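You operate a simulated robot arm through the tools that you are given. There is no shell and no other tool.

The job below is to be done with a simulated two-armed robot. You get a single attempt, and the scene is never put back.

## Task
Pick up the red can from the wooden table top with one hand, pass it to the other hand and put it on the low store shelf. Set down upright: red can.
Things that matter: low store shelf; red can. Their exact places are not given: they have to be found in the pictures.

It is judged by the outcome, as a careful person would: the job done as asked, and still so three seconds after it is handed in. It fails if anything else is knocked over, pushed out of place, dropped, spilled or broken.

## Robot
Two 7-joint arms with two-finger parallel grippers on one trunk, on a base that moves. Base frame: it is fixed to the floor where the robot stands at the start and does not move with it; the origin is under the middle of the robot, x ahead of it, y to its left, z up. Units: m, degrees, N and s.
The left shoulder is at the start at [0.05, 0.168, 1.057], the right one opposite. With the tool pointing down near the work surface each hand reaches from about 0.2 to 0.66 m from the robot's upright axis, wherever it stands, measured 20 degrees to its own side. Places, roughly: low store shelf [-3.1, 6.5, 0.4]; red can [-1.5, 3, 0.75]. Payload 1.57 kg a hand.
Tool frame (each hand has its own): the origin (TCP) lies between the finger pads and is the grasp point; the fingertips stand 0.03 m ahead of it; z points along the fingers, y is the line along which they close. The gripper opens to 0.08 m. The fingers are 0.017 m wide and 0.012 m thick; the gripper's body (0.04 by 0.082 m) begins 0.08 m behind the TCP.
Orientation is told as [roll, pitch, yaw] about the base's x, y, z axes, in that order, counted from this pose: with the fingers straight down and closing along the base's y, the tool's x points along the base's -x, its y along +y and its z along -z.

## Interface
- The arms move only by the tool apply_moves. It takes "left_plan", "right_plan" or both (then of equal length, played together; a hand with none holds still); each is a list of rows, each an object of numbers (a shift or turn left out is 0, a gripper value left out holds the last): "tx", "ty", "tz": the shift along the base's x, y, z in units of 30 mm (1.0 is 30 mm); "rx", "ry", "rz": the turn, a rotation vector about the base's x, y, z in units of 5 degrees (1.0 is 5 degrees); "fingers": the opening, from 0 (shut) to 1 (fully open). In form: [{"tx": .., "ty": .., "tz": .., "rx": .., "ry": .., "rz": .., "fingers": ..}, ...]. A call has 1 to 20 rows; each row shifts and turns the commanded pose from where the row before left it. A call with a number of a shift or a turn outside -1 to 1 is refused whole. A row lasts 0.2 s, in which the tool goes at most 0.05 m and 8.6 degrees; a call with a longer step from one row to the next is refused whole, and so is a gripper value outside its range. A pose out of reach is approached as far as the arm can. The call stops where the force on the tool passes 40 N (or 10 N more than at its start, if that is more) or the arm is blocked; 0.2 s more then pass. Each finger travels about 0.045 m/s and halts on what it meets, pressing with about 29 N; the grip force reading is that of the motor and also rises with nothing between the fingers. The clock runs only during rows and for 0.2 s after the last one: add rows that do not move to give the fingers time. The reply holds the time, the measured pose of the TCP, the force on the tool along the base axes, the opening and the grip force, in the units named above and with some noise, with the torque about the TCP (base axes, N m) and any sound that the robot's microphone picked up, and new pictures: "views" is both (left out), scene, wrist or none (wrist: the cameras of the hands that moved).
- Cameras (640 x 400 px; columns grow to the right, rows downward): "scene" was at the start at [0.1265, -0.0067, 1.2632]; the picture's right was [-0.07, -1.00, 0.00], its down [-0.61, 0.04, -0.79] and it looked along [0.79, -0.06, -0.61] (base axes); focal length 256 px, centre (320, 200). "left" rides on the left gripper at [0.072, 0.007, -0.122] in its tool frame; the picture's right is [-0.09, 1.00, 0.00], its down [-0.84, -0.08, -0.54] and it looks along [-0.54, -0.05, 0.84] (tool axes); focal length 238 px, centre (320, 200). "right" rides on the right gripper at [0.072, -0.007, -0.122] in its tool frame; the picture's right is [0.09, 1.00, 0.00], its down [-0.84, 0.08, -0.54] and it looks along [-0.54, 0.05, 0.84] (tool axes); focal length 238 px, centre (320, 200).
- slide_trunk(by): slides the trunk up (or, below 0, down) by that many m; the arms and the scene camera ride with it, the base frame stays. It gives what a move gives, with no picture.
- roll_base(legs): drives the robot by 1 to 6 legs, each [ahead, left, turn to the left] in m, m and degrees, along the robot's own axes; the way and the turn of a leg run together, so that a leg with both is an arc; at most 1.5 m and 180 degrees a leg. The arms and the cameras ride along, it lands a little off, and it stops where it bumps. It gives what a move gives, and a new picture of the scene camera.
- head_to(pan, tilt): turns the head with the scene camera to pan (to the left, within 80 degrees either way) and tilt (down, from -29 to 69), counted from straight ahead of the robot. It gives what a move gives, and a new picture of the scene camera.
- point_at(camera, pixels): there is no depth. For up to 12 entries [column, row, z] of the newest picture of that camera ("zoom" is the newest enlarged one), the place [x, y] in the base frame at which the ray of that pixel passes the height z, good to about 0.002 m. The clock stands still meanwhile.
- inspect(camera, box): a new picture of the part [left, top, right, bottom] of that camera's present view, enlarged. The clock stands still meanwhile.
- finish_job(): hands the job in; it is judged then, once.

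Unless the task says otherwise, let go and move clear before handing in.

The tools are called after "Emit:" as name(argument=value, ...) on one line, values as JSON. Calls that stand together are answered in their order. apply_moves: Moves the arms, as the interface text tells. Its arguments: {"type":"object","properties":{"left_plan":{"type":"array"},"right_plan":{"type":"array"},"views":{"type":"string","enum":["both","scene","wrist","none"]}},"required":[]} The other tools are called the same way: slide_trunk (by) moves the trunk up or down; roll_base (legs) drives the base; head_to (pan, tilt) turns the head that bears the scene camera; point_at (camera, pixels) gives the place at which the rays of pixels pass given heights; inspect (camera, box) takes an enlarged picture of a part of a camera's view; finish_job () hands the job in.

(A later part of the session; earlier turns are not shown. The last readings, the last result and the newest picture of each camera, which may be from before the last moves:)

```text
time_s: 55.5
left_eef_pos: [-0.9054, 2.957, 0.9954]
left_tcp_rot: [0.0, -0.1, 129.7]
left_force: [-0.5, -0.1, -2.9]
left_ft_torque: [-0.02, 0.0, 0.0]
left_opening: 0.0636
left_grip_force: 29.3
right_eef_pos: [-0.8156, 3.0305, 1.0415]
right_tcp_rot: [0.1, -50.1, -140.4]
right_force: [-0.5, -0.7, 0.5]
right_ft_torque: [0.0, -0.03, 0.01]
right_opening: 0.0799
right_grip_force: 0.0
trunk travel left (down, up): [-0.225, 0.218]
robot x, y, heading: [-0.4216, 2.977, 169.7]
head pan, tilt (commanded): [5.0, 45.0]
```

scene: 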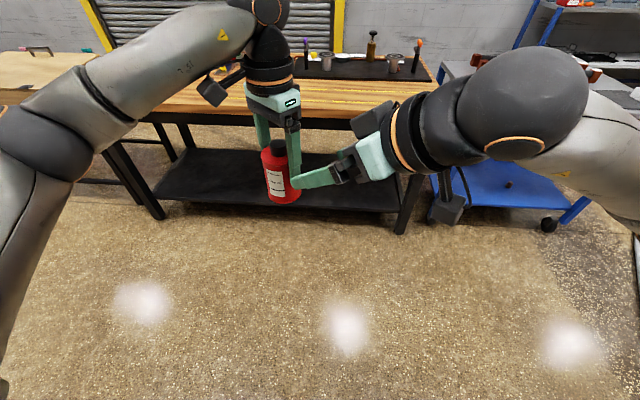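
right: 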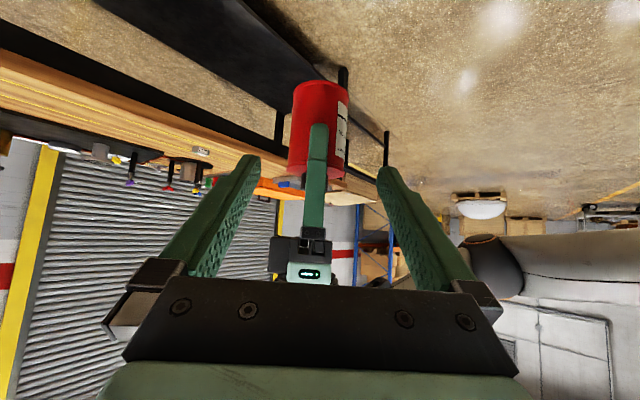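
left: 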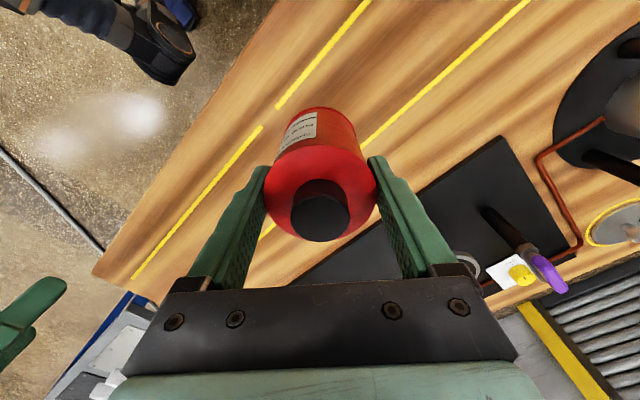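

The right TCP is exactly on the approach line: the can point to grip lies 0.150 m straight along its fingers with sub-millimetre residual. I slide in 0.092 m first and check.

Emit:
apply_moves(right_plan=[{"tx": -0.453, "ty": -0.375, "tz": -0.492}, {"tx": -0.453, "ty": -0.375, "tz": -0.492}, {"tx": -0.453, "ty": -0.375, "tz": -0.492}, {"tx": -0.453, "ty": -0.375, "tz": -0.492}, {}, {}], views="both")

```text
time_s: 56.9
left_eef_pos: [-0.9056, 2.9578, 0.9932]
left_tcp_rot: [0.0, -0.1, 129.7]
left_force: [-0.1, -0.2, -3.2]
left_ft_torque: [-0.04, 0.0, 0.0]
left_opening: 0.0636
left_grip_force: 28.7
right_eef_pos: [-0.8706, 2.9863, 0.9832]
right_tcp_rot: [-0.1, -50.1, -140.4]
right_force: [0.6, -0.5, -1.0]
right_ft_torque: [-0.02, -0.01, 0.01]
right_opening: 0.08
right_grip_force: 0.1
trunk travel left (down, up): [-0.225, 0.218]
robot x, y, heading: [-0.4196, 2.9753, 169.5]
head pan, tilt (commanded): [5.0, 45.0]
```

scene: 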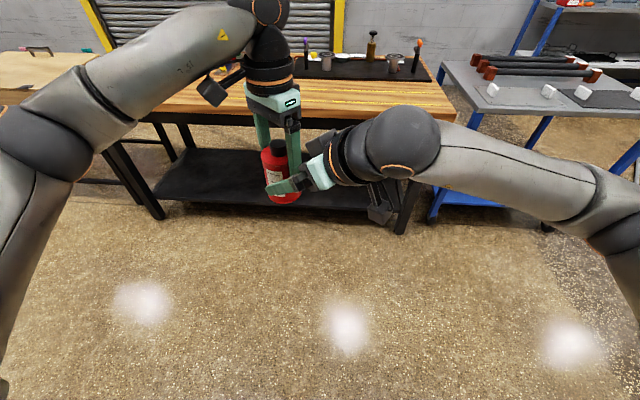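
right: 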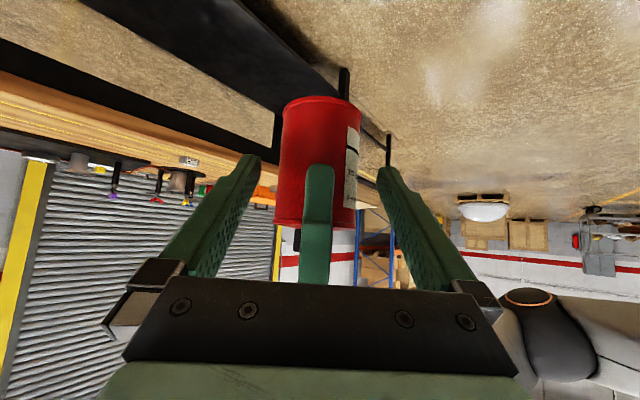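

The approach stays centred (can cols 280–358, fingers 262/380) with no contact. I go in the remaining ~0.047 m in small steps.

Emit:
apply_moves(right_plan=[{"tx": -0.309, "ty": -0.255, "tz": -0.335}, {"tx": -0.309, "ty": -0.255, "tz": -0.335}, {"tx": -0.309, "ty": -0.255, "tz": -0.335}, {}, {}], views="both")

```text
time_s: 58.1
left_eef_pos: [-0.9057, 2.9566, 0.9945]
left_tcp_rot: [0.1, 0.0, 129.9]
left_force: [-6.7, -6.6, -6.1]
left_ft_torque: [0.21, -0.14, -0.1]
left_opening: 0.0635
left_grip_force: 29.2
right_eef_pos: [-0.8986, 2.9646, 0.9533]
right_tcp_rot: [-0.1, -50.2, -140.4]
right_force: [7.3, 6.5, 2.6]
right_ft_torque: [-0.48, 0.5, 0.1]
right_opening: 0.0801
right_grip_force: 0.1
trunk travel left (down, up): [-0.225, 0.218]
robot x, y, heading: [-0.4214, 2.977, 169.5]
head pan, tilt (commanded): [5.0, 45.0]
```

scene: 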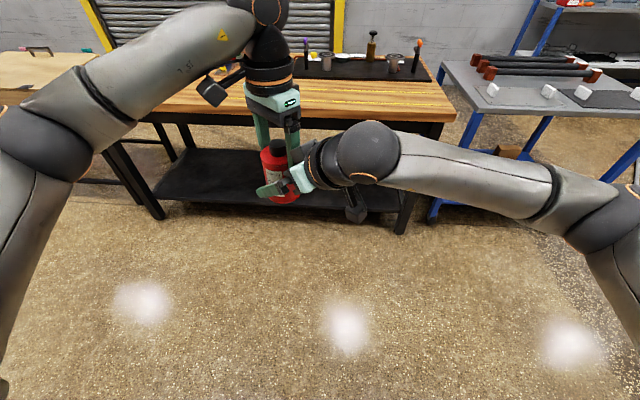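
right: 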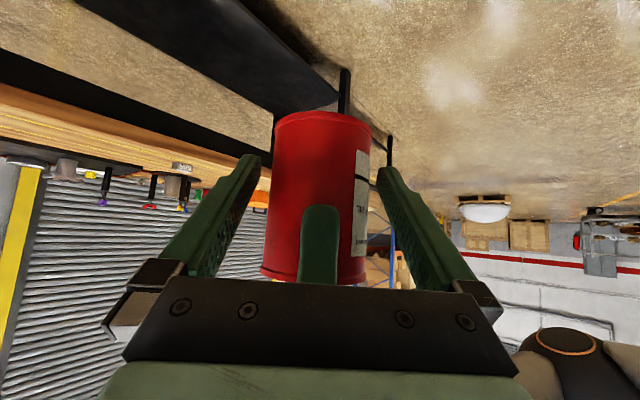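

About 10 N appeared along the approach: the right palm touches the left hand's near finger (front edge in the right view at (318, 280)). I back off 7 mm horizontally and check the forces.

Emit:
apply_moves(right_plan=[{"tx": 0.18, "ty": 0.149}, {}, {}], views="wrist")

```text
time_s: 58.9
left_eef_pos: [-0.9055, 2.9564, 0.9932]
left_tcp_rot: [0.0, -0.1, 129.7]
left_force: [-1.1, 0.0, -2.6]
left_ft_torque: [0.03, -0.03, 0.01]
left_opening: 0.0636
left_grip_force: 28.6
right_eef_pos: [-0.8919, 2.9675, 0.9535]
right_tcp_rot: [0.0, -50.0, -140.5]
right_force: [0.4, 0.9, 0.3]
right_ft_torque: [0.02, 0.01, 0.01]
right_opening: 0.0802
right_grip_force: 0.1
trunk travel left (down, up): [-0.225, 0.218]
robot x, y, heading: [-0.4189, 2.975, 169.5]
head pan, tilt (commanded): [5.0, 45.0]
```

right: 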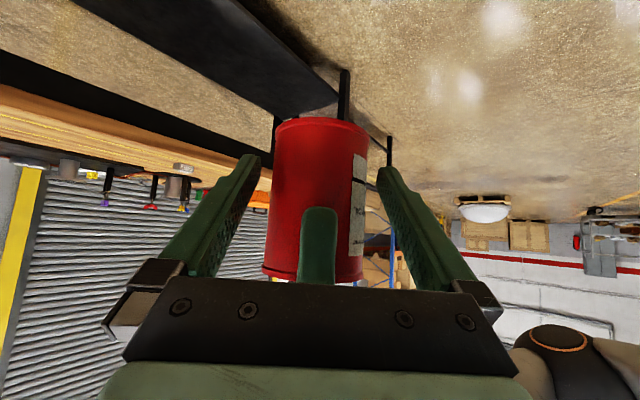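

Contact is gone (forces <1 N). The can axis is ~18 mm ahead of the right TCP; I move in 3.5 mm and up 12 mm for a firmer grip nearer the can's middle.

Emit:
apply_moves(right_plan=[{"tz": 0.2}, {"tx": -0.09, "ty": -0.0745, "tz": 0.2}, {}, {}], views="wrist")

```text
time_s: 59.9
left_eef_pos: [-0.9052, 2.9574, 0.9944]
left_tcp_rot: [0.0, 0.0, 129.7]
left_force: [0.3, -0.7, -3.4]
left_ft_torque: [0.04, -0.01, -0.04]
left_opening: 0.0637
left_grip_force: 28.6
right_eef_pos: [-0.8952, 2.9661, 0.9649]
right_tcp_rot: [-0.1, -50.0, -140.5]
right_force: [-0.1, 0.3, 0.2]
right_ft_torque: [0.0, 0.0, -0.02]
right_opening: 0.08
right_grip_force: 0.1
trunk travel left (down, up): [-0.225, 0.218]
robot x, y, heading: [-0.4221, 2.9731, 169.6]
head pan, tilt (commanded): [5.0, 45.0]
```

right: 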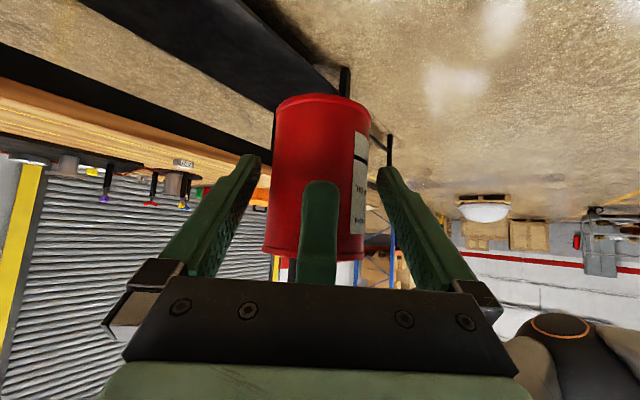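

No contact, and the can is centred between the right fingers (cols 270–368). I close the right gripper on the can while the left still holds.

Emit:
apply_moves(right_plan=[{"fingers": 0.85}, {"fingers": 0.7}, {"fingers": 0}, {}, {}, {}], views="both")

```text
time_s: 61.3
left_eef_pos: [-0.9056, 2.9569, 0.9938]
left_tcp_rot: [0.1, -0.1, 129.7]
left_force: [3.6, -2.6, -2.7]
left_ft_torque: [-0.16, -0.11, -0.06]
left_opening: 0.0637
left_grip_force: 28.5
right_eef_pos: [-0.8953, 2.9672, 0.965]
right_tcp_rot: [-0.1, -50.0, -140.5]
right_force: [-2.0, 2.9, 0.4]
right_ft_torque: [0.07, 0.03, -0.02]
right_opening: 0.0633
right_grip_force: 28.9
trunk travel left (down, up): [-0.225, 0.218]
robot x, y, heading: [-0.4206, 2.9772, 169.4]
head pan, tilt (commanded): [5.0, 45.0]
```

scene: 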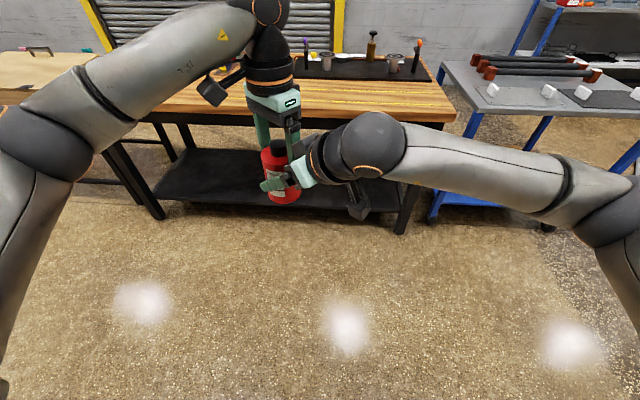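
right: 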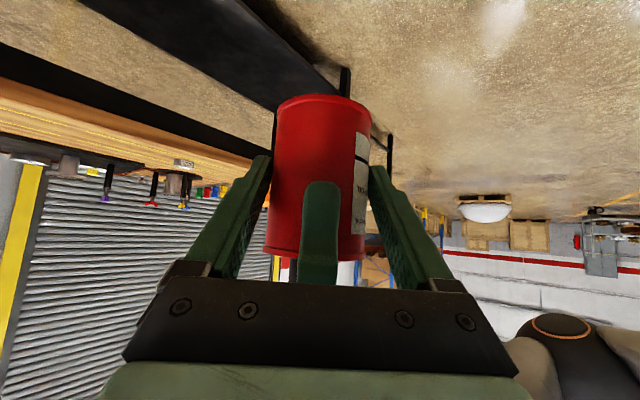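

Both hands hold the can (right 0.0633 m, 28.9 N). I open the left gripper only slightly (≈2.5 mm per finger) so its near finger does not press on the right palm.

Emit:
apply_moves(left_plan=[{"fingers": 0.83}, {"fingers": 0.86}, {}, {}], views="both")

```text
time_s: 62.3
left_eef_pos: [-0.9063, 2.9561, 0.9937]
left_tcp_rot: [-0.1, -0.1, 129.7]
left_force: [0.1, -0.1, -0.7]
left_ft_torque: [0.0, -0.01, -0.01]
left_opening: 0.0688
left_grip_force: 0.1
right_eef_pos: [-0.8941, 2.9654, 0.9652]
right_tcp_rot: [0.1, -50.0, -140.5]
right_force: [-0.2, -0.3, 0.4]
right_ft_torque: [0.03, 0.03, -0.03]
right_opening: 0.0633
right_grip_force: 29.0
trunk travel left (down, up): [-0.225, 0.218]
robot x, y, heading: [-0.4174, 2.9727, 169.4]
head pan, tilt (commanded): [5.0, 45.0]
```

scene: 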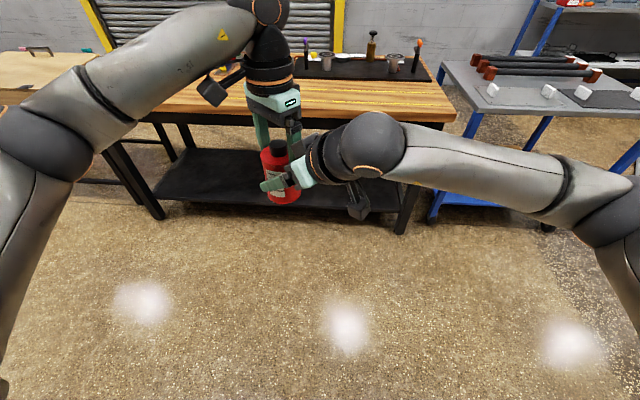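
left: 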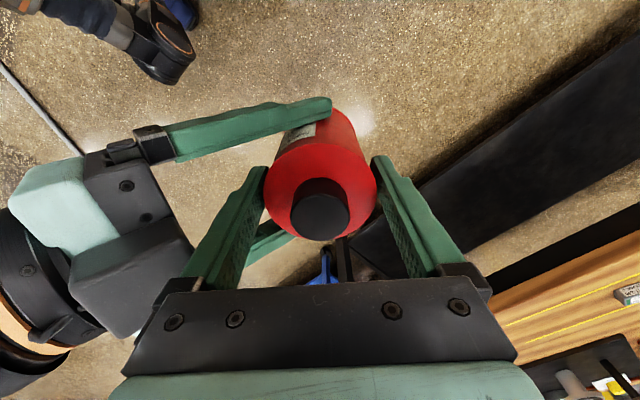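

The left grip is released (0.0688 m, 0 N) and the right still holds at 29 N. I raise the left hand slowly and watch the right hand's load.

Emit:
apply_moves(left_plan=[{"tz": 0.25}, {"tz": 0.4}, {"tz": 0.4}, {}], views="both")

```text
time_s: 63.3
left_eef_pos: [-0.9065, 2.957, 1.0269]
left_tcp_rot: [0.1, -0.1, 129.7]
left_force: [-0.3, 0.0, 0.2]
left_ft_torque: [-0.02, -0.03, 0.0]
left_opening: 0.0686
left_grip_force: 0.2
right_eef_pos: [-0.8944, 2.9658, 0.9656]
right_tcp_rot: [0.1, -50.0, -140.5]
right_force: [-0.1, 0.7, -0.4]
right_ft_torque: [0.04, -0.01, -0.02]
right_opening: 0.0634
right_grip_force: 29.1
trunk travel left (down, up): [-0.225, 0.218]
robot x, y, heading: [-0.4226, 2.9717, 169.6]
head pan, tilt (commanded): [5.0, 45.0]
```

scene: 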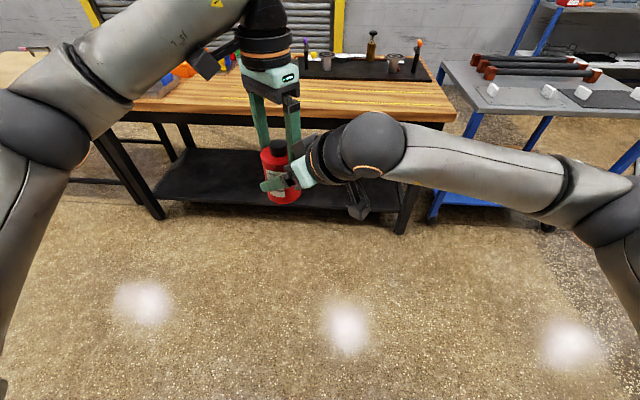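
left: 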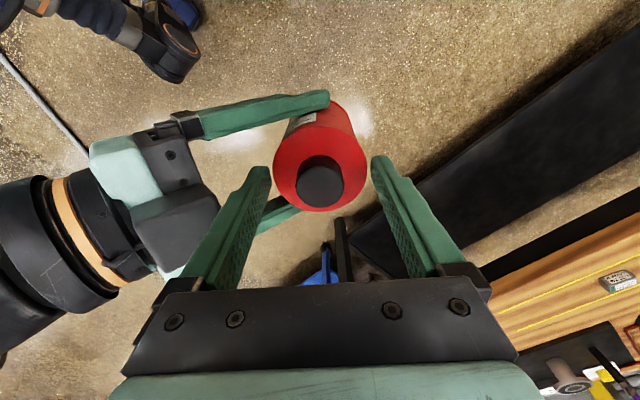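

The can stays firmly with the right hand as the left rises. I raise the left hand clear of the cap and move it off to the left.

Emit:
apply_moves(left_plan=[{"tz": 0.8}, {"tz": 0.8}, {"tz": 0.8}, {"tz": 0.3, "tx": -0.1, "ty": -0.5}, {"tx": -0.18, "ty": -0.9}, {"tx": -0.18, "ty": -0.9}, {"tx": -0.18, "ty": -0.9}, {"tx": -0.18, "ty": -0.9}, {}, {}], views="both")

```text
time_s: 65.5
left_eef_pos: [-0.9073, 2.8439, 1.0958]
left_tcp_rot: [0.0, -0.2, 129.9]
left_force: [0.6, -0.4, 0.1]
left_ft_torque: [0.01, -0.01, 0.0]
left_opening: 0.069
left_grip_force: 0.1
left hand out of reach, approached as far as the arm can: row 7, 8
right_eef_pos: [-0.8946, 2.9668, 0.965]
right_tcp_rot: [0.0, -50.0, -140.4]
right_force: [0.6, -0.7, 0.1]
right_ft_torque: [0.04, -0.06, -0.02]
right_opening: 0.063
right_grip_force: 28.7
trunk travel left (down, up): [-0.225, 0.218]
robot x, y, heading: [-0.4178, 2.975, 169.5]
head pan, tilt (commanded): [5.0, 45.0]
```

scene: 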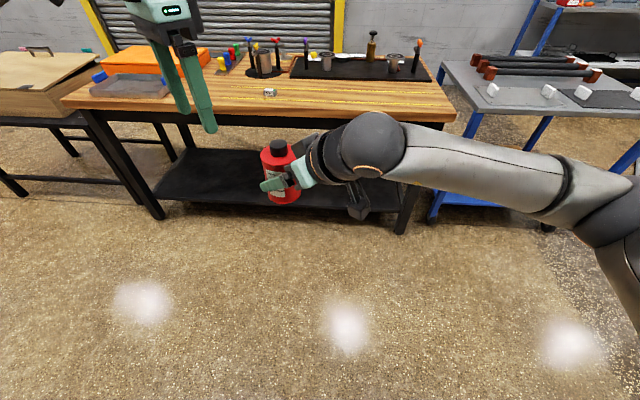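
left: 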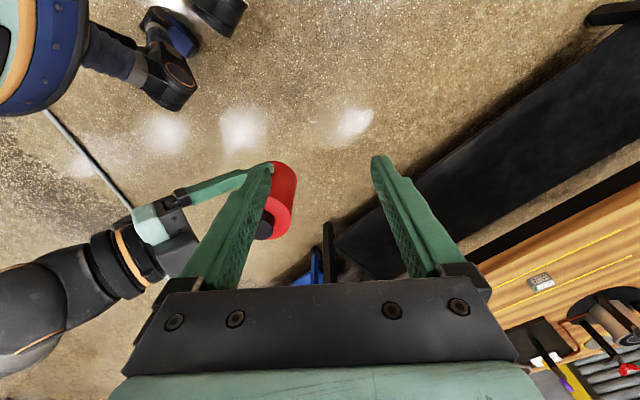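

The can is now solely in the right hand and the left is clear. I retract the left arm compactly toward the body for driving.

Emit:
apply_moves(left_plan=[{"tx": 0.79, "ty": -0.25, "tz": -0.2, "rz": 1}, {"tx": 0.79, "ty": -0.25, "tz": -0.2, "rz": 1}, {"tx": 0.79, "ty": -0.25, "tz": -0.2, "rz": 1}, {"tx": 0.79, "ty": -0.25, "tz": -0.2, "rz": 1}, {"tx": 0.79, "ty": -0.25, "tz": -0.2, "rz": 1}, {"tx": 0.79, "ty": -0.25, "tz": -0.2, "rz": 1}, {"tx": 0.6, "ty": -0.25, "tz": -0.2, "rz": 1}, {"tx": 0.5, "ty": -0.25, "tz": -0.2, "rz": 1}, {}], views="scene")

Emit:
inspect(camera="scene", box=[220, 110, 380, 210])

```text
time_s: 67.5
left_eef_pos: [-0.7305, 2.7849, 1.0463]
left_tcp_rot: [-0.1, -0.1, 169.7]
left_force: [-0.5, 0.1, 0.1]
left_ft_torque: [0.01, -0.02, 0.0]
left_opening: 0.069
left_grip_force: 0.0
right_eef_pos: [-0.8941, 2.965, 0.965]
right_tcp_rot: [0.0, -50.0, -140.5]
right_force: [0.8, 0.5, -0.1]
right_ft_torque: [0.05, -0.03, 0.0]
right_opening: 0.0633
right_grip_force: 29.6
trunk travel left (down, up): [-0.225, 0.218]
robot x, y, heading: [-0.4196, 2.974, 169.3]
head pan, tilt (commanded): [5.0, 45.0]
```

scene: 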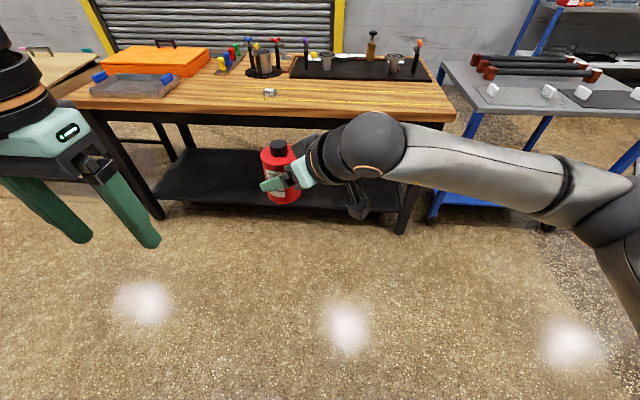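

```text
4.00 times, centred on (300, 160) of scene
```

zoom: 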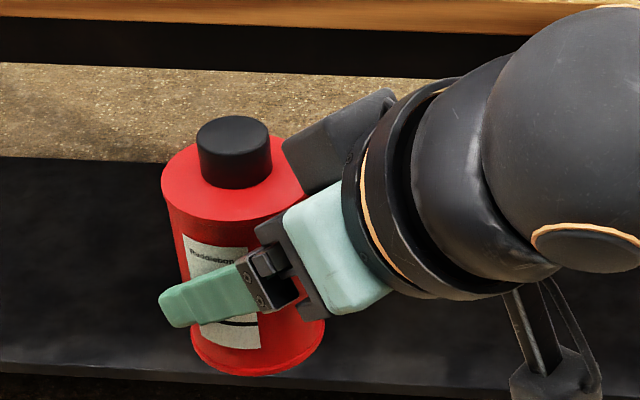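

The can looks upright in the right grip (zoom (240, 260)). Now I turn toward the rack at [-3.1, 6.5] and look at it from here.

Emit:
roll_base(legs=[[0, 0, -50]])

Emit:
head_to(pan=15, tilt=20)

```text
time_s: 70.1
left_eef_pos: [-0.7664, 3.0926, 1.0466]
left_tcp_rot: [0.0, -0.1, 119.5]
left_force: [0.9, -1.1, -0.2]
left_ft_torque: [-0.02, -0.02, -0.01]
left_opening: 0.0684
left_grip_force: 0.1
right_eef_pos: [-0.7295, 3.3335, 0.9657]
right_tcp_rot: [0.0, -49.9, 169.3]
right_force: [-0.3, 0.1, 0.0]
right_ft_torque: [-0.01, -0.08, 0.02]
right_opening: 0.0633
right_grip_force: 29.1
trunk travel left (down, up): [-0.225, 0.218]
robot x, y, heading: [-0.4205, 2.9744, 119.4]
head pan, tilt (commanded): [5.0, 45.0]
```

scene: 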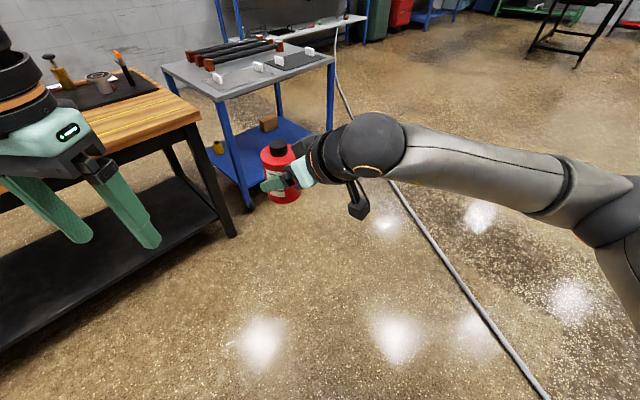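

```text
time_s: 71.0
left_eef_pos: [-0.7648, 3.0918, 1.0469]
left_tcp_rot: [0.0, -0.1, 119.5]
left_force: [-0.6, 0.0, 0.0]
left_ft_torque: [-0.04, 0.01, -0.04]
left_opening: 0.0684
left_grip_force: 0.0
right_eef_pos: [-0.7303, 3.3334, 0.9648]
right_tcp_rot: [0.0, -50.0, 169.2]
right_force: [0.3, 0.1, 0.1]
right_ft_torque: [0.0, -0.04, -0.01]
right_opening: 0.0632
right_grip_force: 29.1
trunk travel left (down, up): [-0.225, 0.218]
robot x, y, heading: [-0.4187, 2.9753, 119.2]
head pan, tilt (commanded): [15.0, 20.0]
```

scene: 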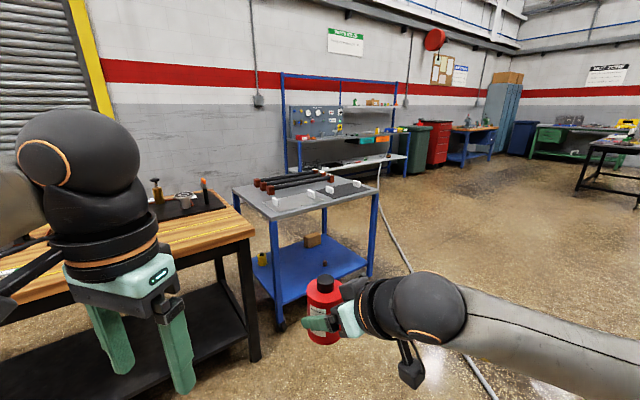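

The rack stands beyond the grey-blue cart; its low shelf is at around (375, 162) in the scene. I zoom and measure its legs and the hose.

Emit:
inspect(camera="scene", box=[260, 90, 460, 215])

```text
3.20 times, centred on (360, 152) of scene
```

zoom: 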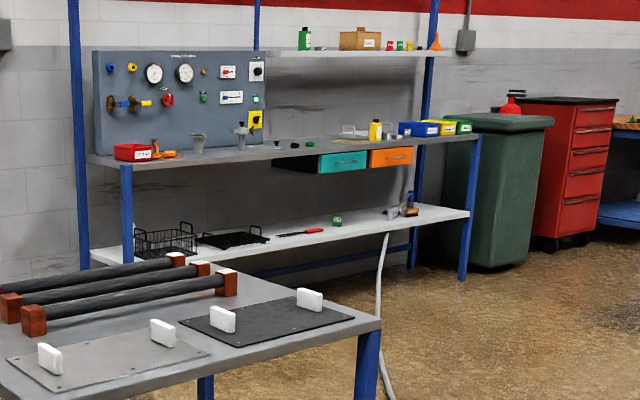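

Emit:
point_at(camera="zoom", pixels=[[462, 280, 0.0], [412, 267, 0.0], [470, 213, 0.4], [300, 246, 0.4], [95, 262, 0.4], [350, 237, 0.4], [337, 225, 0.4], [395, 217, 0.4], [300, 233, 0.4], [385, 398, 0.0], [380, 300, 0.0], [478, 136, 0.85]])

```text
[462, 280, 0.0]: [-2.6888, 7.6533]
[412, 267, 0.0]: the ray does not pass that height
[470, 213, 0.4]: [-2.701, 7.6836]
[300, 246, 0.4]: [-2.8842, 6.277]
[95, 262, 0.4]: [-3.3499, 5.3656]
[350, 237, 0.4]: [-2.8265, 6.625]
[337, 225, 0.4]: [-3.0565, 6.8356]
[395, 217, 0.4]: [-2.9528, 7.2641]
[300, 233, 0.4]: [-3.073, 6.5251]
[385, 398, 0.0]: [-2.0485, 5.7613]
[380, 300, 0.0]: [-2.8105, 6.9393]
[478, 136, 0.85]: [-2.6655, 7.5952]
```

The low shelf's front edge runs from about [-2.88, 6.28] to [-2.70, 7.68] at z≈0.4, under a bench top at ~0.85. I map the cart and the floor hose to plan a clear route.

Emit:
point_at(camera="scene", pixels=[[375, 193, 0.78], [232, 188, 0.78], [268, 218, 0.78], [371, 275, 0.03], [281, 327, 0.03], [378, 187, 0.0], [388, 230, 0.0], [412, 270, 0.0], [470, 365, 0.0], [497, 398, 0.0], [330, 171, 0.78], [344, 232, 0.1]])

Emit:
point_at(camera="zoom", pixels=[[127, 268, 0.4], [380, 325, 0.78], [380, 325, 0.85], [250, 270, 0.78], [230, 262, 0.4], [440, 213, 0.4], [388, 235, 0.38], [382, 270, 0.0], [379, 330, 0.0], [383, 375, 0.0], [412, 210, 0.4], [420, 222, 0.4]])

```text
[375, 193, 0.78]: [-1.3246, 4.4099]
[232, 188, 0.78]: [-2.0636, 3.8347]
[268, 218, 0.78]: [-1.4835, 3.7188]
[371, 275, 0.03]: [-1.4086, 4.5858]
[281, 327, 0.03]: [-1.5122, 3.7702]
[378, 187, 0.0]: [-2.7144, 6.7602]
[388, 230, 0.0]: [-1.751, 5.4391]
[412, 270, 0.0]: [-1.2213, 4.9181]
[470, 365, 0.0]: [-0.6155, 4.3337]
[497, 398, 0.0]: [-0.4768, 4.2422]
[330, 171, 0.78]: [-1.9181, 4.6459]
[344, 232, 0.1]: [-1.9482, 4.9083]
```

```text
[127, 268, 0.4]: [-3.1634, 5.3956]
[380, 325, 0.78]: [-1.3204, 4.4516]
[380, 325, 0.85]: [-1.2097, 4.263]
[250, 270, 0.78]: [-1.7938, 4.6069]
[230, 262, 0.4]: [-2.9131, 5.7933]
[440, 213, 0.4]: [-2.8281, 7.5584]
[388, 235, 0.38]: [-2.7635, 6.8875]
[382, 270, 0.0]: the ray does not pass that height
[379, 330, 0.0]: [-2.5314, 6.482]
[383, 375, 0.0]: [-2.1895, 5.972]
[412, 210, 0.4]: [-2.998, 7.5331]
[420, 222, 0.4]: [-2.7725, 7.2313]
```

The hose crosses the whole aisle (points [-0.48, 4.24], [-1.22, 4.92], [-2.19, 5.97], ending at the rack near y≈6.8), so I must roll over it once; I'll cross in the open and come to the shelf's right part (y≈7.2), clear of the cart. I drive the first part.

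Emit:
roll_base(legs=[[0, 0, -26], [0.8, 0, 0]])

```text
time_s: 76.6
left_eef_pos: [-0.7319, 4.0269, 1.0451]
left_tcp_rot: [-0.1, -0.1, 94.0]
left_force: [0.1, 0.6, -0.7]
left_ft_torque: [-0.02, -0.02, 0.04]
left_opening: 0.0688
left_grip_force: 0.0
right_eef_pos: [-0.5957, 4.228, 0.9651]
right_tcp_rot: [0.0, -50.0, 143.8]
right_force: [-0.7, -0.6, 0.4]
right_ft_torque: [-0.04, -0.02, 0.0]
right_opening: 0.0634
right_grip_force: 28.9
trunk travel left (down, up): [-0.225, 0.218]
robot x, y, heading: [-0.4637, 3.7712, 93.9]
head pan, tilt (commanded): [15.0, 20.0]
```

scene: 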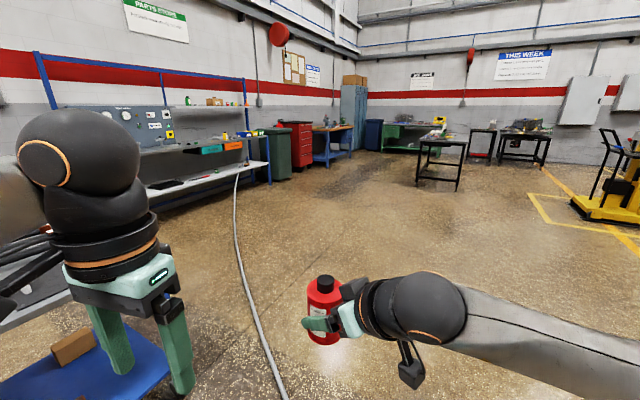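

The "PARTS STORE" sign is over the rack, confirming the shelf. The hose is just ahead at (280, 390); I roll on across it into the open floor.

Emit:
roll_base(legs=[[1.4, 0, 0]])

```text
time_s: 83.6
left_eef_pos: [-0.8302, 5.4241, 1.0462]
left_tcp_rot: [-0.1, -0.2, 94.3]
left_force: [0.3, 0.0, 0.5]
left_ft_torque: [-0.02, -0.01, 0.01]
left_opening: 0.0687
left_grip_force: 0.0
right_eef_pos: [-0.6943, 5.6281, 0.9654]
right_tcp_rot: [0.0, -50.0, 144.1]
right_force: [-0.7, 0.1, -0.2]
right_ft_torque: [-0.06, -0.04, -0.03]
right_opening: 0.0631
right_grip_force: 28.8
trunk travel left (down, up): [-0.225, 0.218]
robot x, y, heading: [-0.568, 5.1695, 94.0]
head pan, tilt (commanded): [15.0, 20.0]
```

scene: 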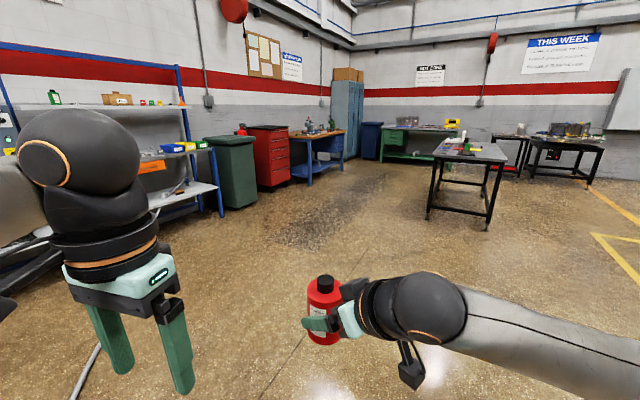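

I crossed without a bump. I go on 1.3 m and turn left to face the shelf's right part.

Emit:
roll_base(legs=[[1.4, 0, 0], [0, 0, 76]])

Emit:
head_to(pan=0, tilt=22)

```text
time_s: 93.9
left_eef_pos: [-0.9715, 6.386, 1.0462]
left_tcp_rot: [0.0, 0.0, 170.3]
left_force: [0.8, 0.3, 0.4]
left_ft_torque: [0.02, 0.0, -0.02]
left_opening: 0.0687
left_grip_force: 0.0
right_eef_pos: [-1.136, 6.5664, 0.9646]
right_tcp_rot: [0.0, -50.0, -139.9]
right_force: [0.2, 0.7, -1.2]
right_ft_torque: [0.04, -0.05, -0.02]
right_opening: 0.0632
right_grip_force: 28.5
trunk travel left (down, up): [-0.225, 0.218]
robot x, y, heading: [-0.661, 6.5825, 169.8]
head pan, tilt (commanded): [15.0, 20.0]
```

scene: 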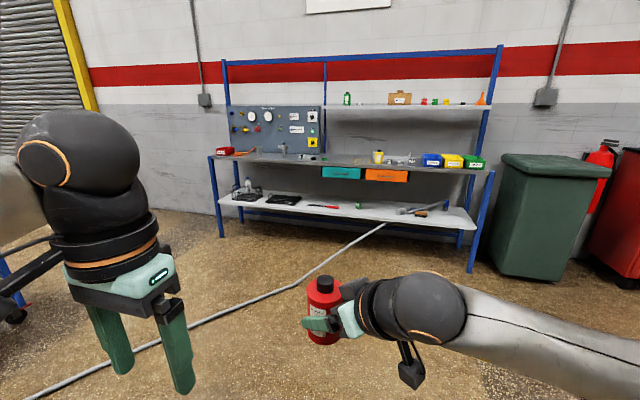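

```text
time_s: 94.7
left_eef_pos: [-0.9723, 6.3851, 1.0465]
left_tcp_rot: [0.0, -0.2, 170.3]
left_force: [-0.1, 0.0, -0.6]
left_ft_torque: [0.02, -0.01, -0.02]
left_opening: 0.0687
left_grip_force: 0.1
right_eef_pos: [-1.1362, 6.5663, 0.9644]
right_tcp_rot: [-0.1, -50.0, -140.1]
right_force: [-0.2, -0.1, -0.3]
right_ft_torque: [-0.01, -0.03, -0.02]
right_opening: 0.0633
right_grip_force: 29.4
trunk travel left (down, up): [-0.225, 0.218]
robot x, y, heading: [-0.6631, 6.5793, 169.8]
head pan, tilt (commanded): [0.0, 22.0]
```

scene: 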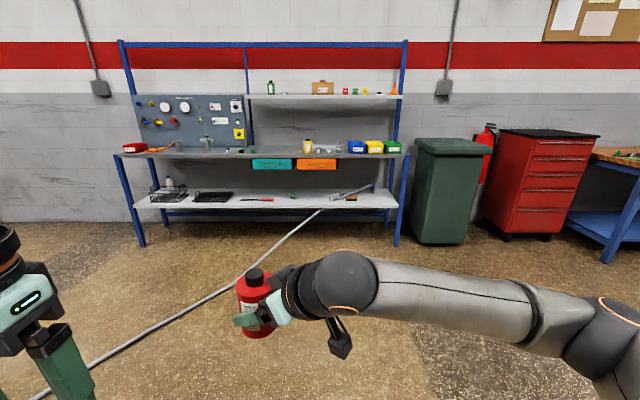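

Emit:
inspect(camera="scene", box=[110, 125, 430, 260])

Emit:
point_at(camera="scene", pixels=[[396, 245, 0.0], [142, 246, 0.0], [399, 207, 0.4], [135, 207, 0.4], [318, 210, 0.4], [396, 195, 0.4], [402, 158, 0.8], [402, 158, 0.85], [119, 157, 0.85]])

```text
2.00 times, centred on (270, 192) of scene
```

zoom: 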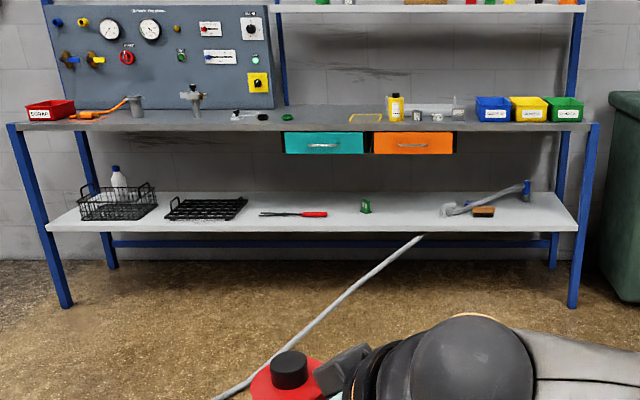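

```text
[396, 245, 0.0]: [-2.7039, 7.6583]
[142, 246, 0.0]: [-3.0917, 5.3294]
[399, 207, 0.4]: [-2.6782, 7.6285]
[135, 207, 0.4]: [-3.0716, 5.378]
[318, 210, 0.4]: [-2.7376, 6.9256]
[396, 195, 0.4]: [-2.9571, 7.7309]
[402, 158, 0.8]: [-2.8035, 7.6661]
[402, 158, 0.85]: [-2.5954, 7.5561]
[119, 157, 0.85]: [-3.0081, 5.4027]
```

The shelf's front edge runs heading ≈80.5°; a free place lies between the green cube (zoom 366, 206) and the pipe tool (zoom 440, 212), around zoom (405, 218). First I turn the right hand to point nearly forward, here in open floor.

Emit:
apply_moves(right_plan=[{"tx": -0.248, "ty": 0.667, "rz": -1}, {"tx": -0.248, "ty": 0.667, "rz": -1}, {"tx": -0.248, "ty": 0.667, "rz": -1}, {"tx": -0.248, "ty": 0.667, "rz": -1}, {"tx": -0.248, "ty": 0.667, "rz": -1}, {"tx": -0.248, "ty": 0.667, "rz": -1}, {"tx": -0.248, "ty": 0.667, "rz": -1}, {"tx": -0.248, "ty": 0.667, "rz": -1}, {}, {}], views="both")

```text
time_s: 96.9
left_eef_pos: [-0.9717, 6.3857, 1.0471]
left_tcp_rot: [0.0, 0.0, 170.2]
left_force: [-0.6, -0.5, -0.1]
left_ft_torque: [-0.01, 0.03, -0.01]
left_opening: 0.0689
left_grip_force: 0.0
right_eef_pos: [-1.1955, 6.7276, 0.9645]
right_tcp_rot: [0.1, -50.0, -179.9]
right_force: [-0.1, 0.3, 0.7]
right_ft_torque: [-0.02, -0.06, 0.04]
right_opening: 0.0635
right_grip_force: 29.4
trunk travel left (down, up): [-0.225, 0.218]
robot x, y, heading: [-0.664, 6.5822, 170.1]
head pan, tilt (commanded): [0.0, 22.0]
```

scene: 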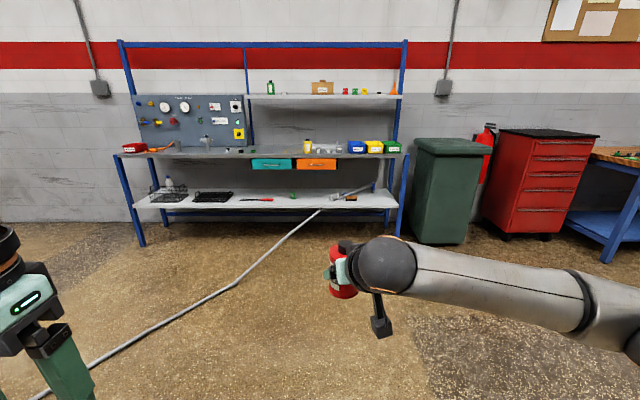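
right: 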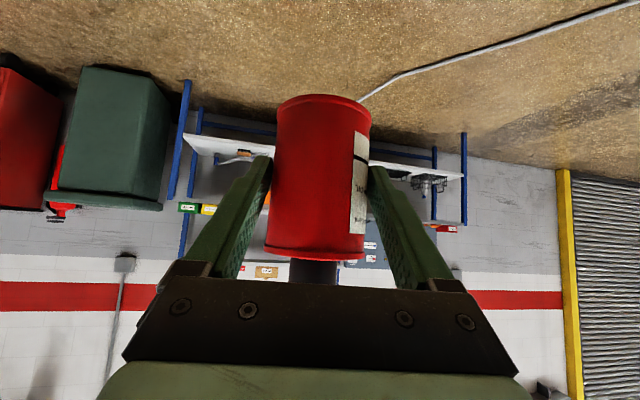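

The can is held well, and the hand now points nearly forward. I lower the trunk fully so the arm can reach the low shelf comfortably.

Emit:
slide_trunk(by=-0.22)

```text
time_s: 99.2
left_eef_pos: [-0.9711, 6.3868, 0.8267]
left_tcp_rot: [0.1, -0.1, 170.2]
left_force: [-0.7, -0.3, 0.4]
left_ft_torque: [0.01, -0.02, -0.03]
left_opening: 0.0688
left_grip_force: 0.0
right_eef_pos: [-1.196, 6.7272, 0.7446]
right_tcp_rot: [0.0, -50.0, -179.9]
right_force: [-0.6, 0.1, 0.6]
right_ft_torque: [-0.01, -0.04, 0.01]
right_opening: 0.0635
right_grip_force: 29.1
trunk travel left (down, up): [-0.005, 0.438]
robot x, y, heading: [-0.6621, 6.5809, 170.1]
head pan, tilt (commanded): [0.0, 22.0]
```

Trunk is down; right TCP is at z 0.745. I lower and extend the right hand to TCP z≈0.53 (can bottom ≈0.48), still in open floor.

Emit:
apply_moves(right_plan=[{"tx": -0.246, "ty": 0.044, "tz": -0.9}, {"tx": -0.246, "ty": 0.044, "tz": -0.9}, {"tx": -0.246, "ty": 0.044, "tz": -0.9}, {"tx": -0.246, "ty": 0.044, "tz": -0.9}, {"tx": -0.246, "ty": 0.044, "tz": -0.9}, {"tx": -0.246, "ty": 0.044, "tz": -0.9}, {"tx": -0.246, "ty": 0.044, "tz": -0.9}, {"tx": -0.246, "ty": 0.044, "tz": -0.9}, {}, {}], views="both")

```text
time_s: 101.4
left_eef_pos: [-0.971, 6.3861, 0.827]
left_tcp_rot: [0.0, -0.1, 170.1]
left_force: [0.8, -1.4, 0.5]
left_ft_torque: [0.02, -0.02, -0.02]
left_opening: 0.0689
left_grip_force: 0.0
right_eef_pos: [-1.2544, 6.7369, 0.5279]
right_tcp_rot: [-0.1, -50.0, -179.9]
right_force: [-0.7, -0.8, 0.8]
right_ft_torque: [0.0, -0.04, -0.01]
right_opening: 0.0631
right_grip_force: 28.8
trunk travel left (down, up): [-0.005, 0.438]
robot x, y, heading: [-0.6671, 6.5817, 170.1]
head pan, tilt (commanded): [0.0, 22.0]
```

scene: 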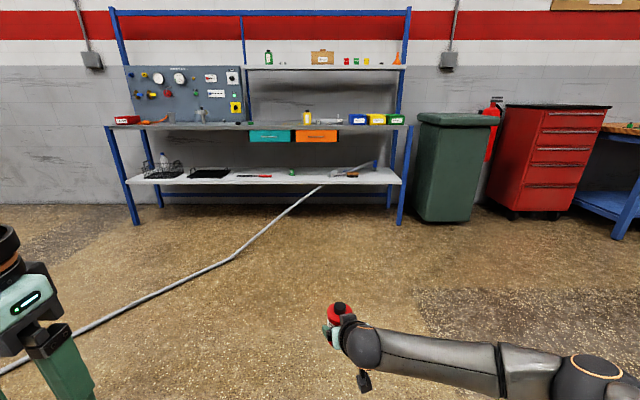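
right: 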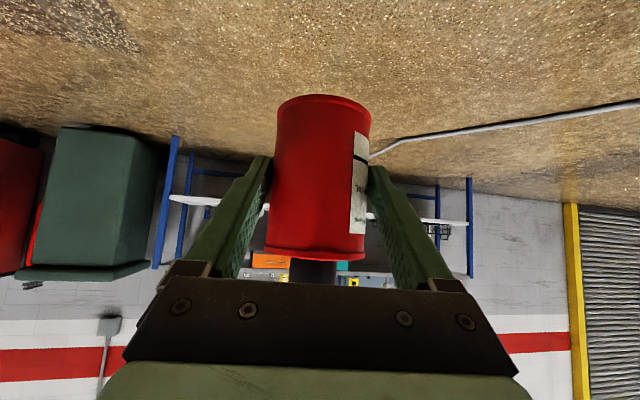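

The hand is set with the can at low height. I re-measure the shelf and the free spot from this lower camera.

Emit:
inspect(camera="scene", box=[220, 100, 420, 225])

```text
3.20 times, centred on (320, 162) of scene
```

zoom: 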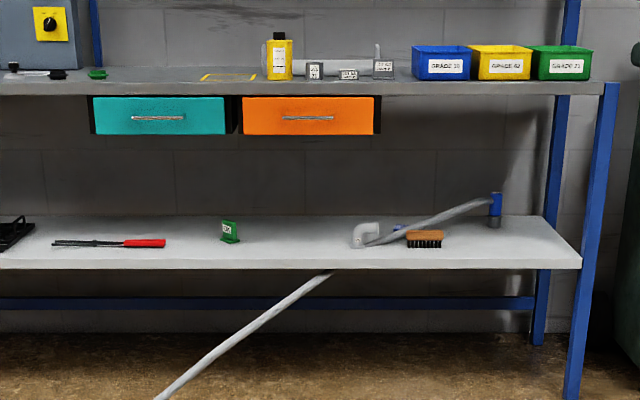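

Emit:
point_at(camera="zoom", pixels=[[296, 259, 0.4], [582, 259, 0.4], [20, 259, 0.4], [230, 243, 0.4], [357, 247, 0.4], [165, 247, 0.4], [572, 398, 0.0], [582, 259, 0.42], [582, 259, 0.38], [607, 83, 0.82], [607, 83, 0.85], [425, 248, 0.4]])

```text
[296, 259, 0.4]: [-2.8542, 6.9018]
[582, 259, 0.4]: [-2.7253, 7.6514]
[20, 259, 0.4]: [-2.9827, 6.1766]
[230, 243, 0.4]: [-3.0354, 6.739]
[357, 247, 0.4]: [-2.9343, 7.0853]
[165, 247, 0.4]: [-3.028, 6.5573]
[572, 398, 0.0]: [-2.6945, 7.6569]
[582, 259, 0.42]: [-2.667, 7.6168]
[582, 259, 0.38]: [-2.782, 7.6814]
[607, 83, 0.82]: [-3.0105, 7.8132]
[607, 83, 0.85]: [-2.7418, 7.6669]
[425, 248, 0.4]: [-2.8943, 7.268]
```

The free spot's shelf front is at [-2.854, 6.902], z≈0.40. I aim to stand the can about 0.09 m inside, at ~[-2.943, 6.917]. I drive most of the way, leaving the can ~0.35 m short of the edge.

Emit:
roll_base(legs=[[1.2, 0.11, 0]])

Emit:
head_to(pan=-5, tilt=40)

```text
time_s: 107.6
left_eef_pos: [-2.1857, 6.487, 0.8262]
left_tcp_rot: [0.0, -0.1, 170.3]
left_force: [0.3, 0.2, 0.1]
left_ft_torque: [-0.04, 0.03, -0.01]
left_opening: 0.069
left_grip_force: 0.0
right_eef_pos: [-2.4708, 6.8381, 0.5276]
right_tcp_rot: [0.0, -50.0, -179.7]
right_force: [0.1, -0.4, 0.4]
right_ft_torque: [-0.01, -0.03, 0.01]
right_opening: 0.0634
right_grip_force: 28.6
trunk travel left (down, up): [-0.005, 0.438]
robot x, y, heading: [-1.8801, 6.6832, 170.2]
head pan, tilt (commanded): [0.0, 22.0]
```

scene: 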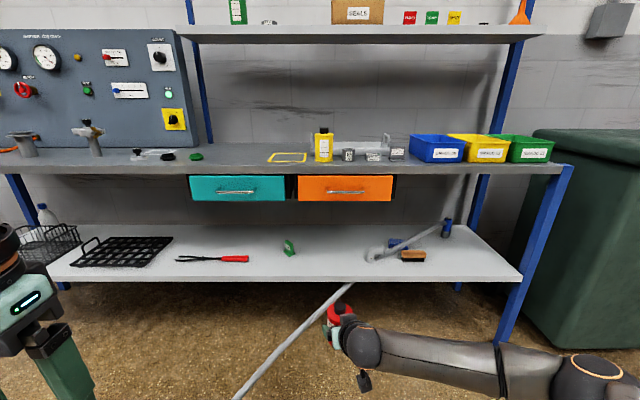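

```text
time_s: 108.4
left_eef_pos: [-2.1866, 6.4871, 0.8273]
left_tcp_rot: [0.0, 0.0, 170.4]
left_force: [-0.3, -0.2, 1.0]
left_ft_torque: [-0.02, -0.01, 0.0]
left_opening: 0.0688
left_grip_force: 0.1
right_eef_pos: [-2.4699, 6.8393, 0.5278]
right_tcp_rot: [0.1, -50.1, -179.8]
right_force: [0.2, 0.3, 0.9]
right_ft_torque: [0.03, -0.1, 0.05]
right_opening: 0.0631
right_grip_force: 28.8
trunk travel left (down, up): [-0.005, 0.438]
robot x, y, heading: [-1.8807, 6.6829, 170.2]
head pan, tilt (commanded): [-5.0, 40.0]
```

scene: 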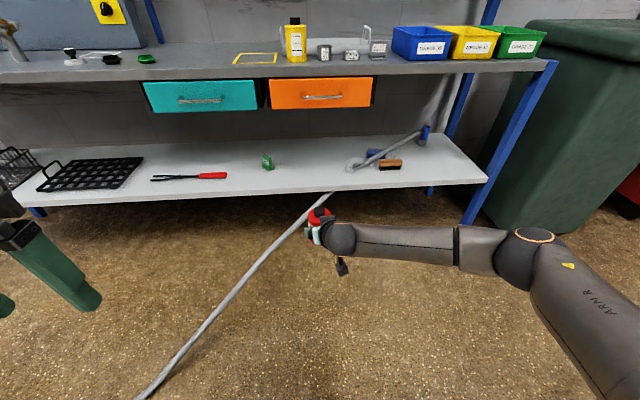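

Now the shelf is close: green card at (267, 163), pipe elbow at (352, 166), front edge at about row 192. I measure these.

Emit:
point_at(camera="scene", pixels=[[310, 192, 0.4], [310, 192, 0.42], [486, 181, 0.4], [60, 204, 0.4], [268, 170, 0.4], [350, 170, 0.4], [226, 178, 0.4], [402, 168, 0.4], [462, 223, 0.0], [320, 108, 0.72], [555, 62, 0.85]])

Emit:
inspect(camera="scene", box=[200, 60, 440, 260])

```text
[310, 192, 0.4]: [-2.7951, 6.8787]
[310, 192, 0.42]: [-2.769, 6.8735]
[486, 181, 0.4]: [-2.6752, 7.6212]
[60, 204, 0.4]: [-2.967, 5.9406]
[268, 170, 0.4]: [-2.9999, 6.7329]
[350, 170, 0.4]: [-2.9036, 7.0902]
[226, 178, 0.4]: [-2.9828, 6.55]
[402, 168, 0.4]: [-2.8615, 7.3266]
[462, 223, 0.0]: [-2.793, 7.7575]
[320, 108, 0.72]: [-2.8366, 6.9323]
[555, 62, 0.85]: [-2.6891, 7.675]
```

```text
2.00 times, centred on (320, 160) of scene
```

zoom: 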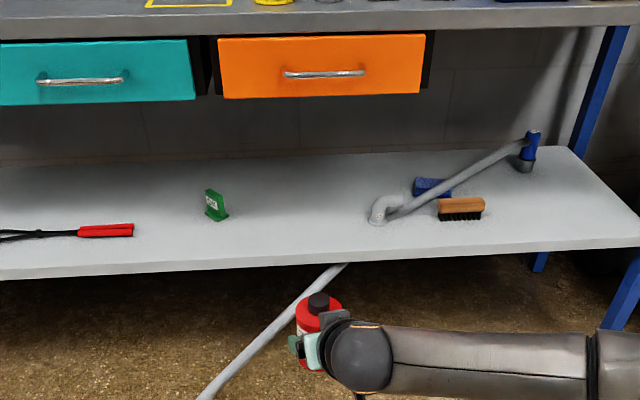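

Straight ahead 0.39 m would put the can ~0.09 m inside the edge, midway between the green card (y≈6.73) and the pipe elbow (y≈7.09). I approach 0.22 m first and recheck heights before entering.

Emit:
roll_base(legs=[[0.2, 0, 0]])

Emit:
inspect(camera="scene", box=[220, 120, 420, 245])

```text
time_s: 110.0
left_eef_pos: [-2.3833, 6.5218, 0.8267]
left_tcp_rot: [0.0, -0.1, 170.4]
left_force: [-0.1, 0.3, 0.1]
left_ft_torque: [0.01, 0.02, -0.02]
left_opening: 0.0687
left_grip_force: 0.2
right_eef_pos: [-2.6657, 6.8714, 0.527]
right_tcp_rot: [0.0, -50.0, -179.9]
right_force: [0.2, 0.4, 0.0]
right_ft_torque: [0.01, -0.06, -0.02]
right_opening: 0.0635
right_grip_force: 29.1
trunk travel left (down, up): [-0.005, 0.438]
robot x, y, heading: [-2.0733, 6.7147, 170.4]
head pan, tilt (commanded): [-5.0, 40.0]
```

scene: 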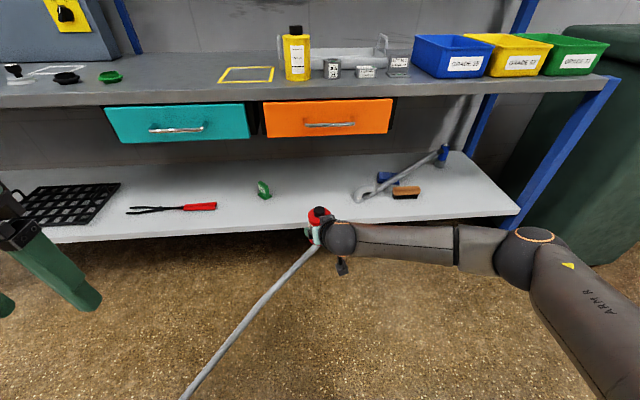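

```text
3.20 times, centred on (320, 182) of scene
```

zoom: 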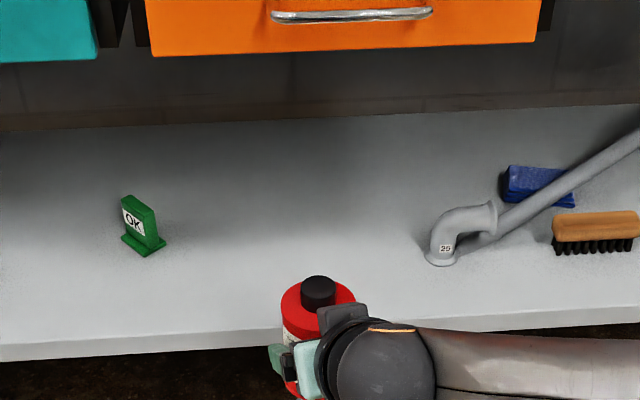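

The can (zoom (318, 300)) is just in front of the shelf edge. I measure the edge line and object bases from here, at several heights, to settle the shelf height.

Emit:
point_at(camera="zoom", pixels=[[150, 340, 0.4], [150, 340, 0.43], [600, 308, 0.4], [600, 308, 0.43], [150, 254, 0.4], [150, 254, 0.43], [441, 262, 0.4], [441, 262, 0.43], [318, 290, 0.589], [60, 120, 0.4], [560, 252, 0.43], [560, 252, 0.4]])

```text
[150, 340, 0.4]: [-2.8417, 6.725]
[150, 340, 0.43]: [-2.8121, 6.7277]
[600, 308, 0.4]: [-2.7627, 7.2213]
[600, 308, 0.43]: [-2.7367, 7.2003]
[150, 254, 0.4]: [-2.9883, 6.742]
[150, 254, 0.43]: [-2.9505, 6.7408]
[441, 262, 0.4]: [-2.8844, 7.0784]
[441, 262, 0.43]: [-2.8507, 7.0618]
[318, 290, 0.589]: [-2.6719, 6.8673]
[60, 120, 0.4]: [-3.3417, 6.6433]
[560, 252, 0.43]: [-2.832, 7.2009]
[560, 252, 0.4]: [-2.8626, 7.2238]
```

Combining views, the shelf is at z≈0.42 with its front edge at x≈-2.80 here; the can bottom is at ≈0.475, so there is ~5 cm clearance. I drive the last 0.205 m so the can stands over the shelf.

Emit:
roll_base(legs=[[0.205, 0, 0]])

Emit:
inspect(camera="scene", box=[220, 120, 420, 245])

```text
time_s: 111.6
left_eef_pos: [-2.5833, 6.5557, 0.8265]
left_tcp_rot: [-0.1, -0.1, 170.4]
left_force: [-0.5, -1.0, -0.2]
left_ft_torque: [-0.01, 0.02, -0.01]
left_opening: 0.0689
left_grip_force: 0.0
right_eef_pos: [-2.8683, 6.9062, 0.5279]
right_tcp_rot: [-0.1, -50.0, -179.8]
right_force: [0.1, -0.6, 0.7]
right_ft_torque: [-0.03, -0.02, -0.02]
right_opening: 0.0634
right_grip_force: 29.4
trunk travel left (down, up): [-0.005, 0.438]
robot x, y, heading: [-2.2767, 6.7491, 170.3]
head pan, tilt (commanded): [-5.0, 40.0]
```

scene: 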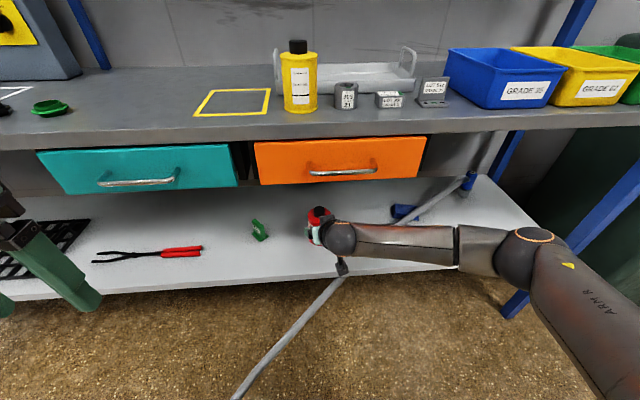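

```text
3.20 times, centred on (320, 182) of scene
```

zoom: 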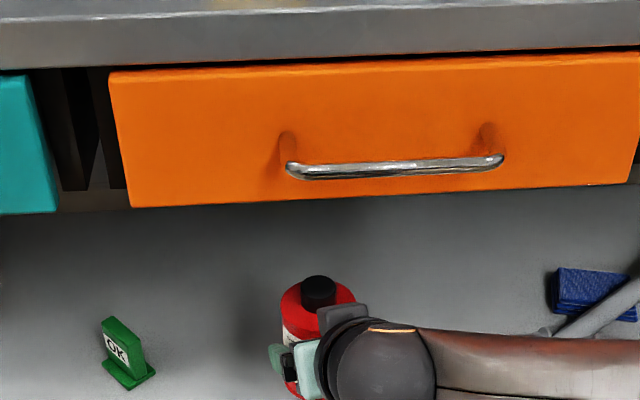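

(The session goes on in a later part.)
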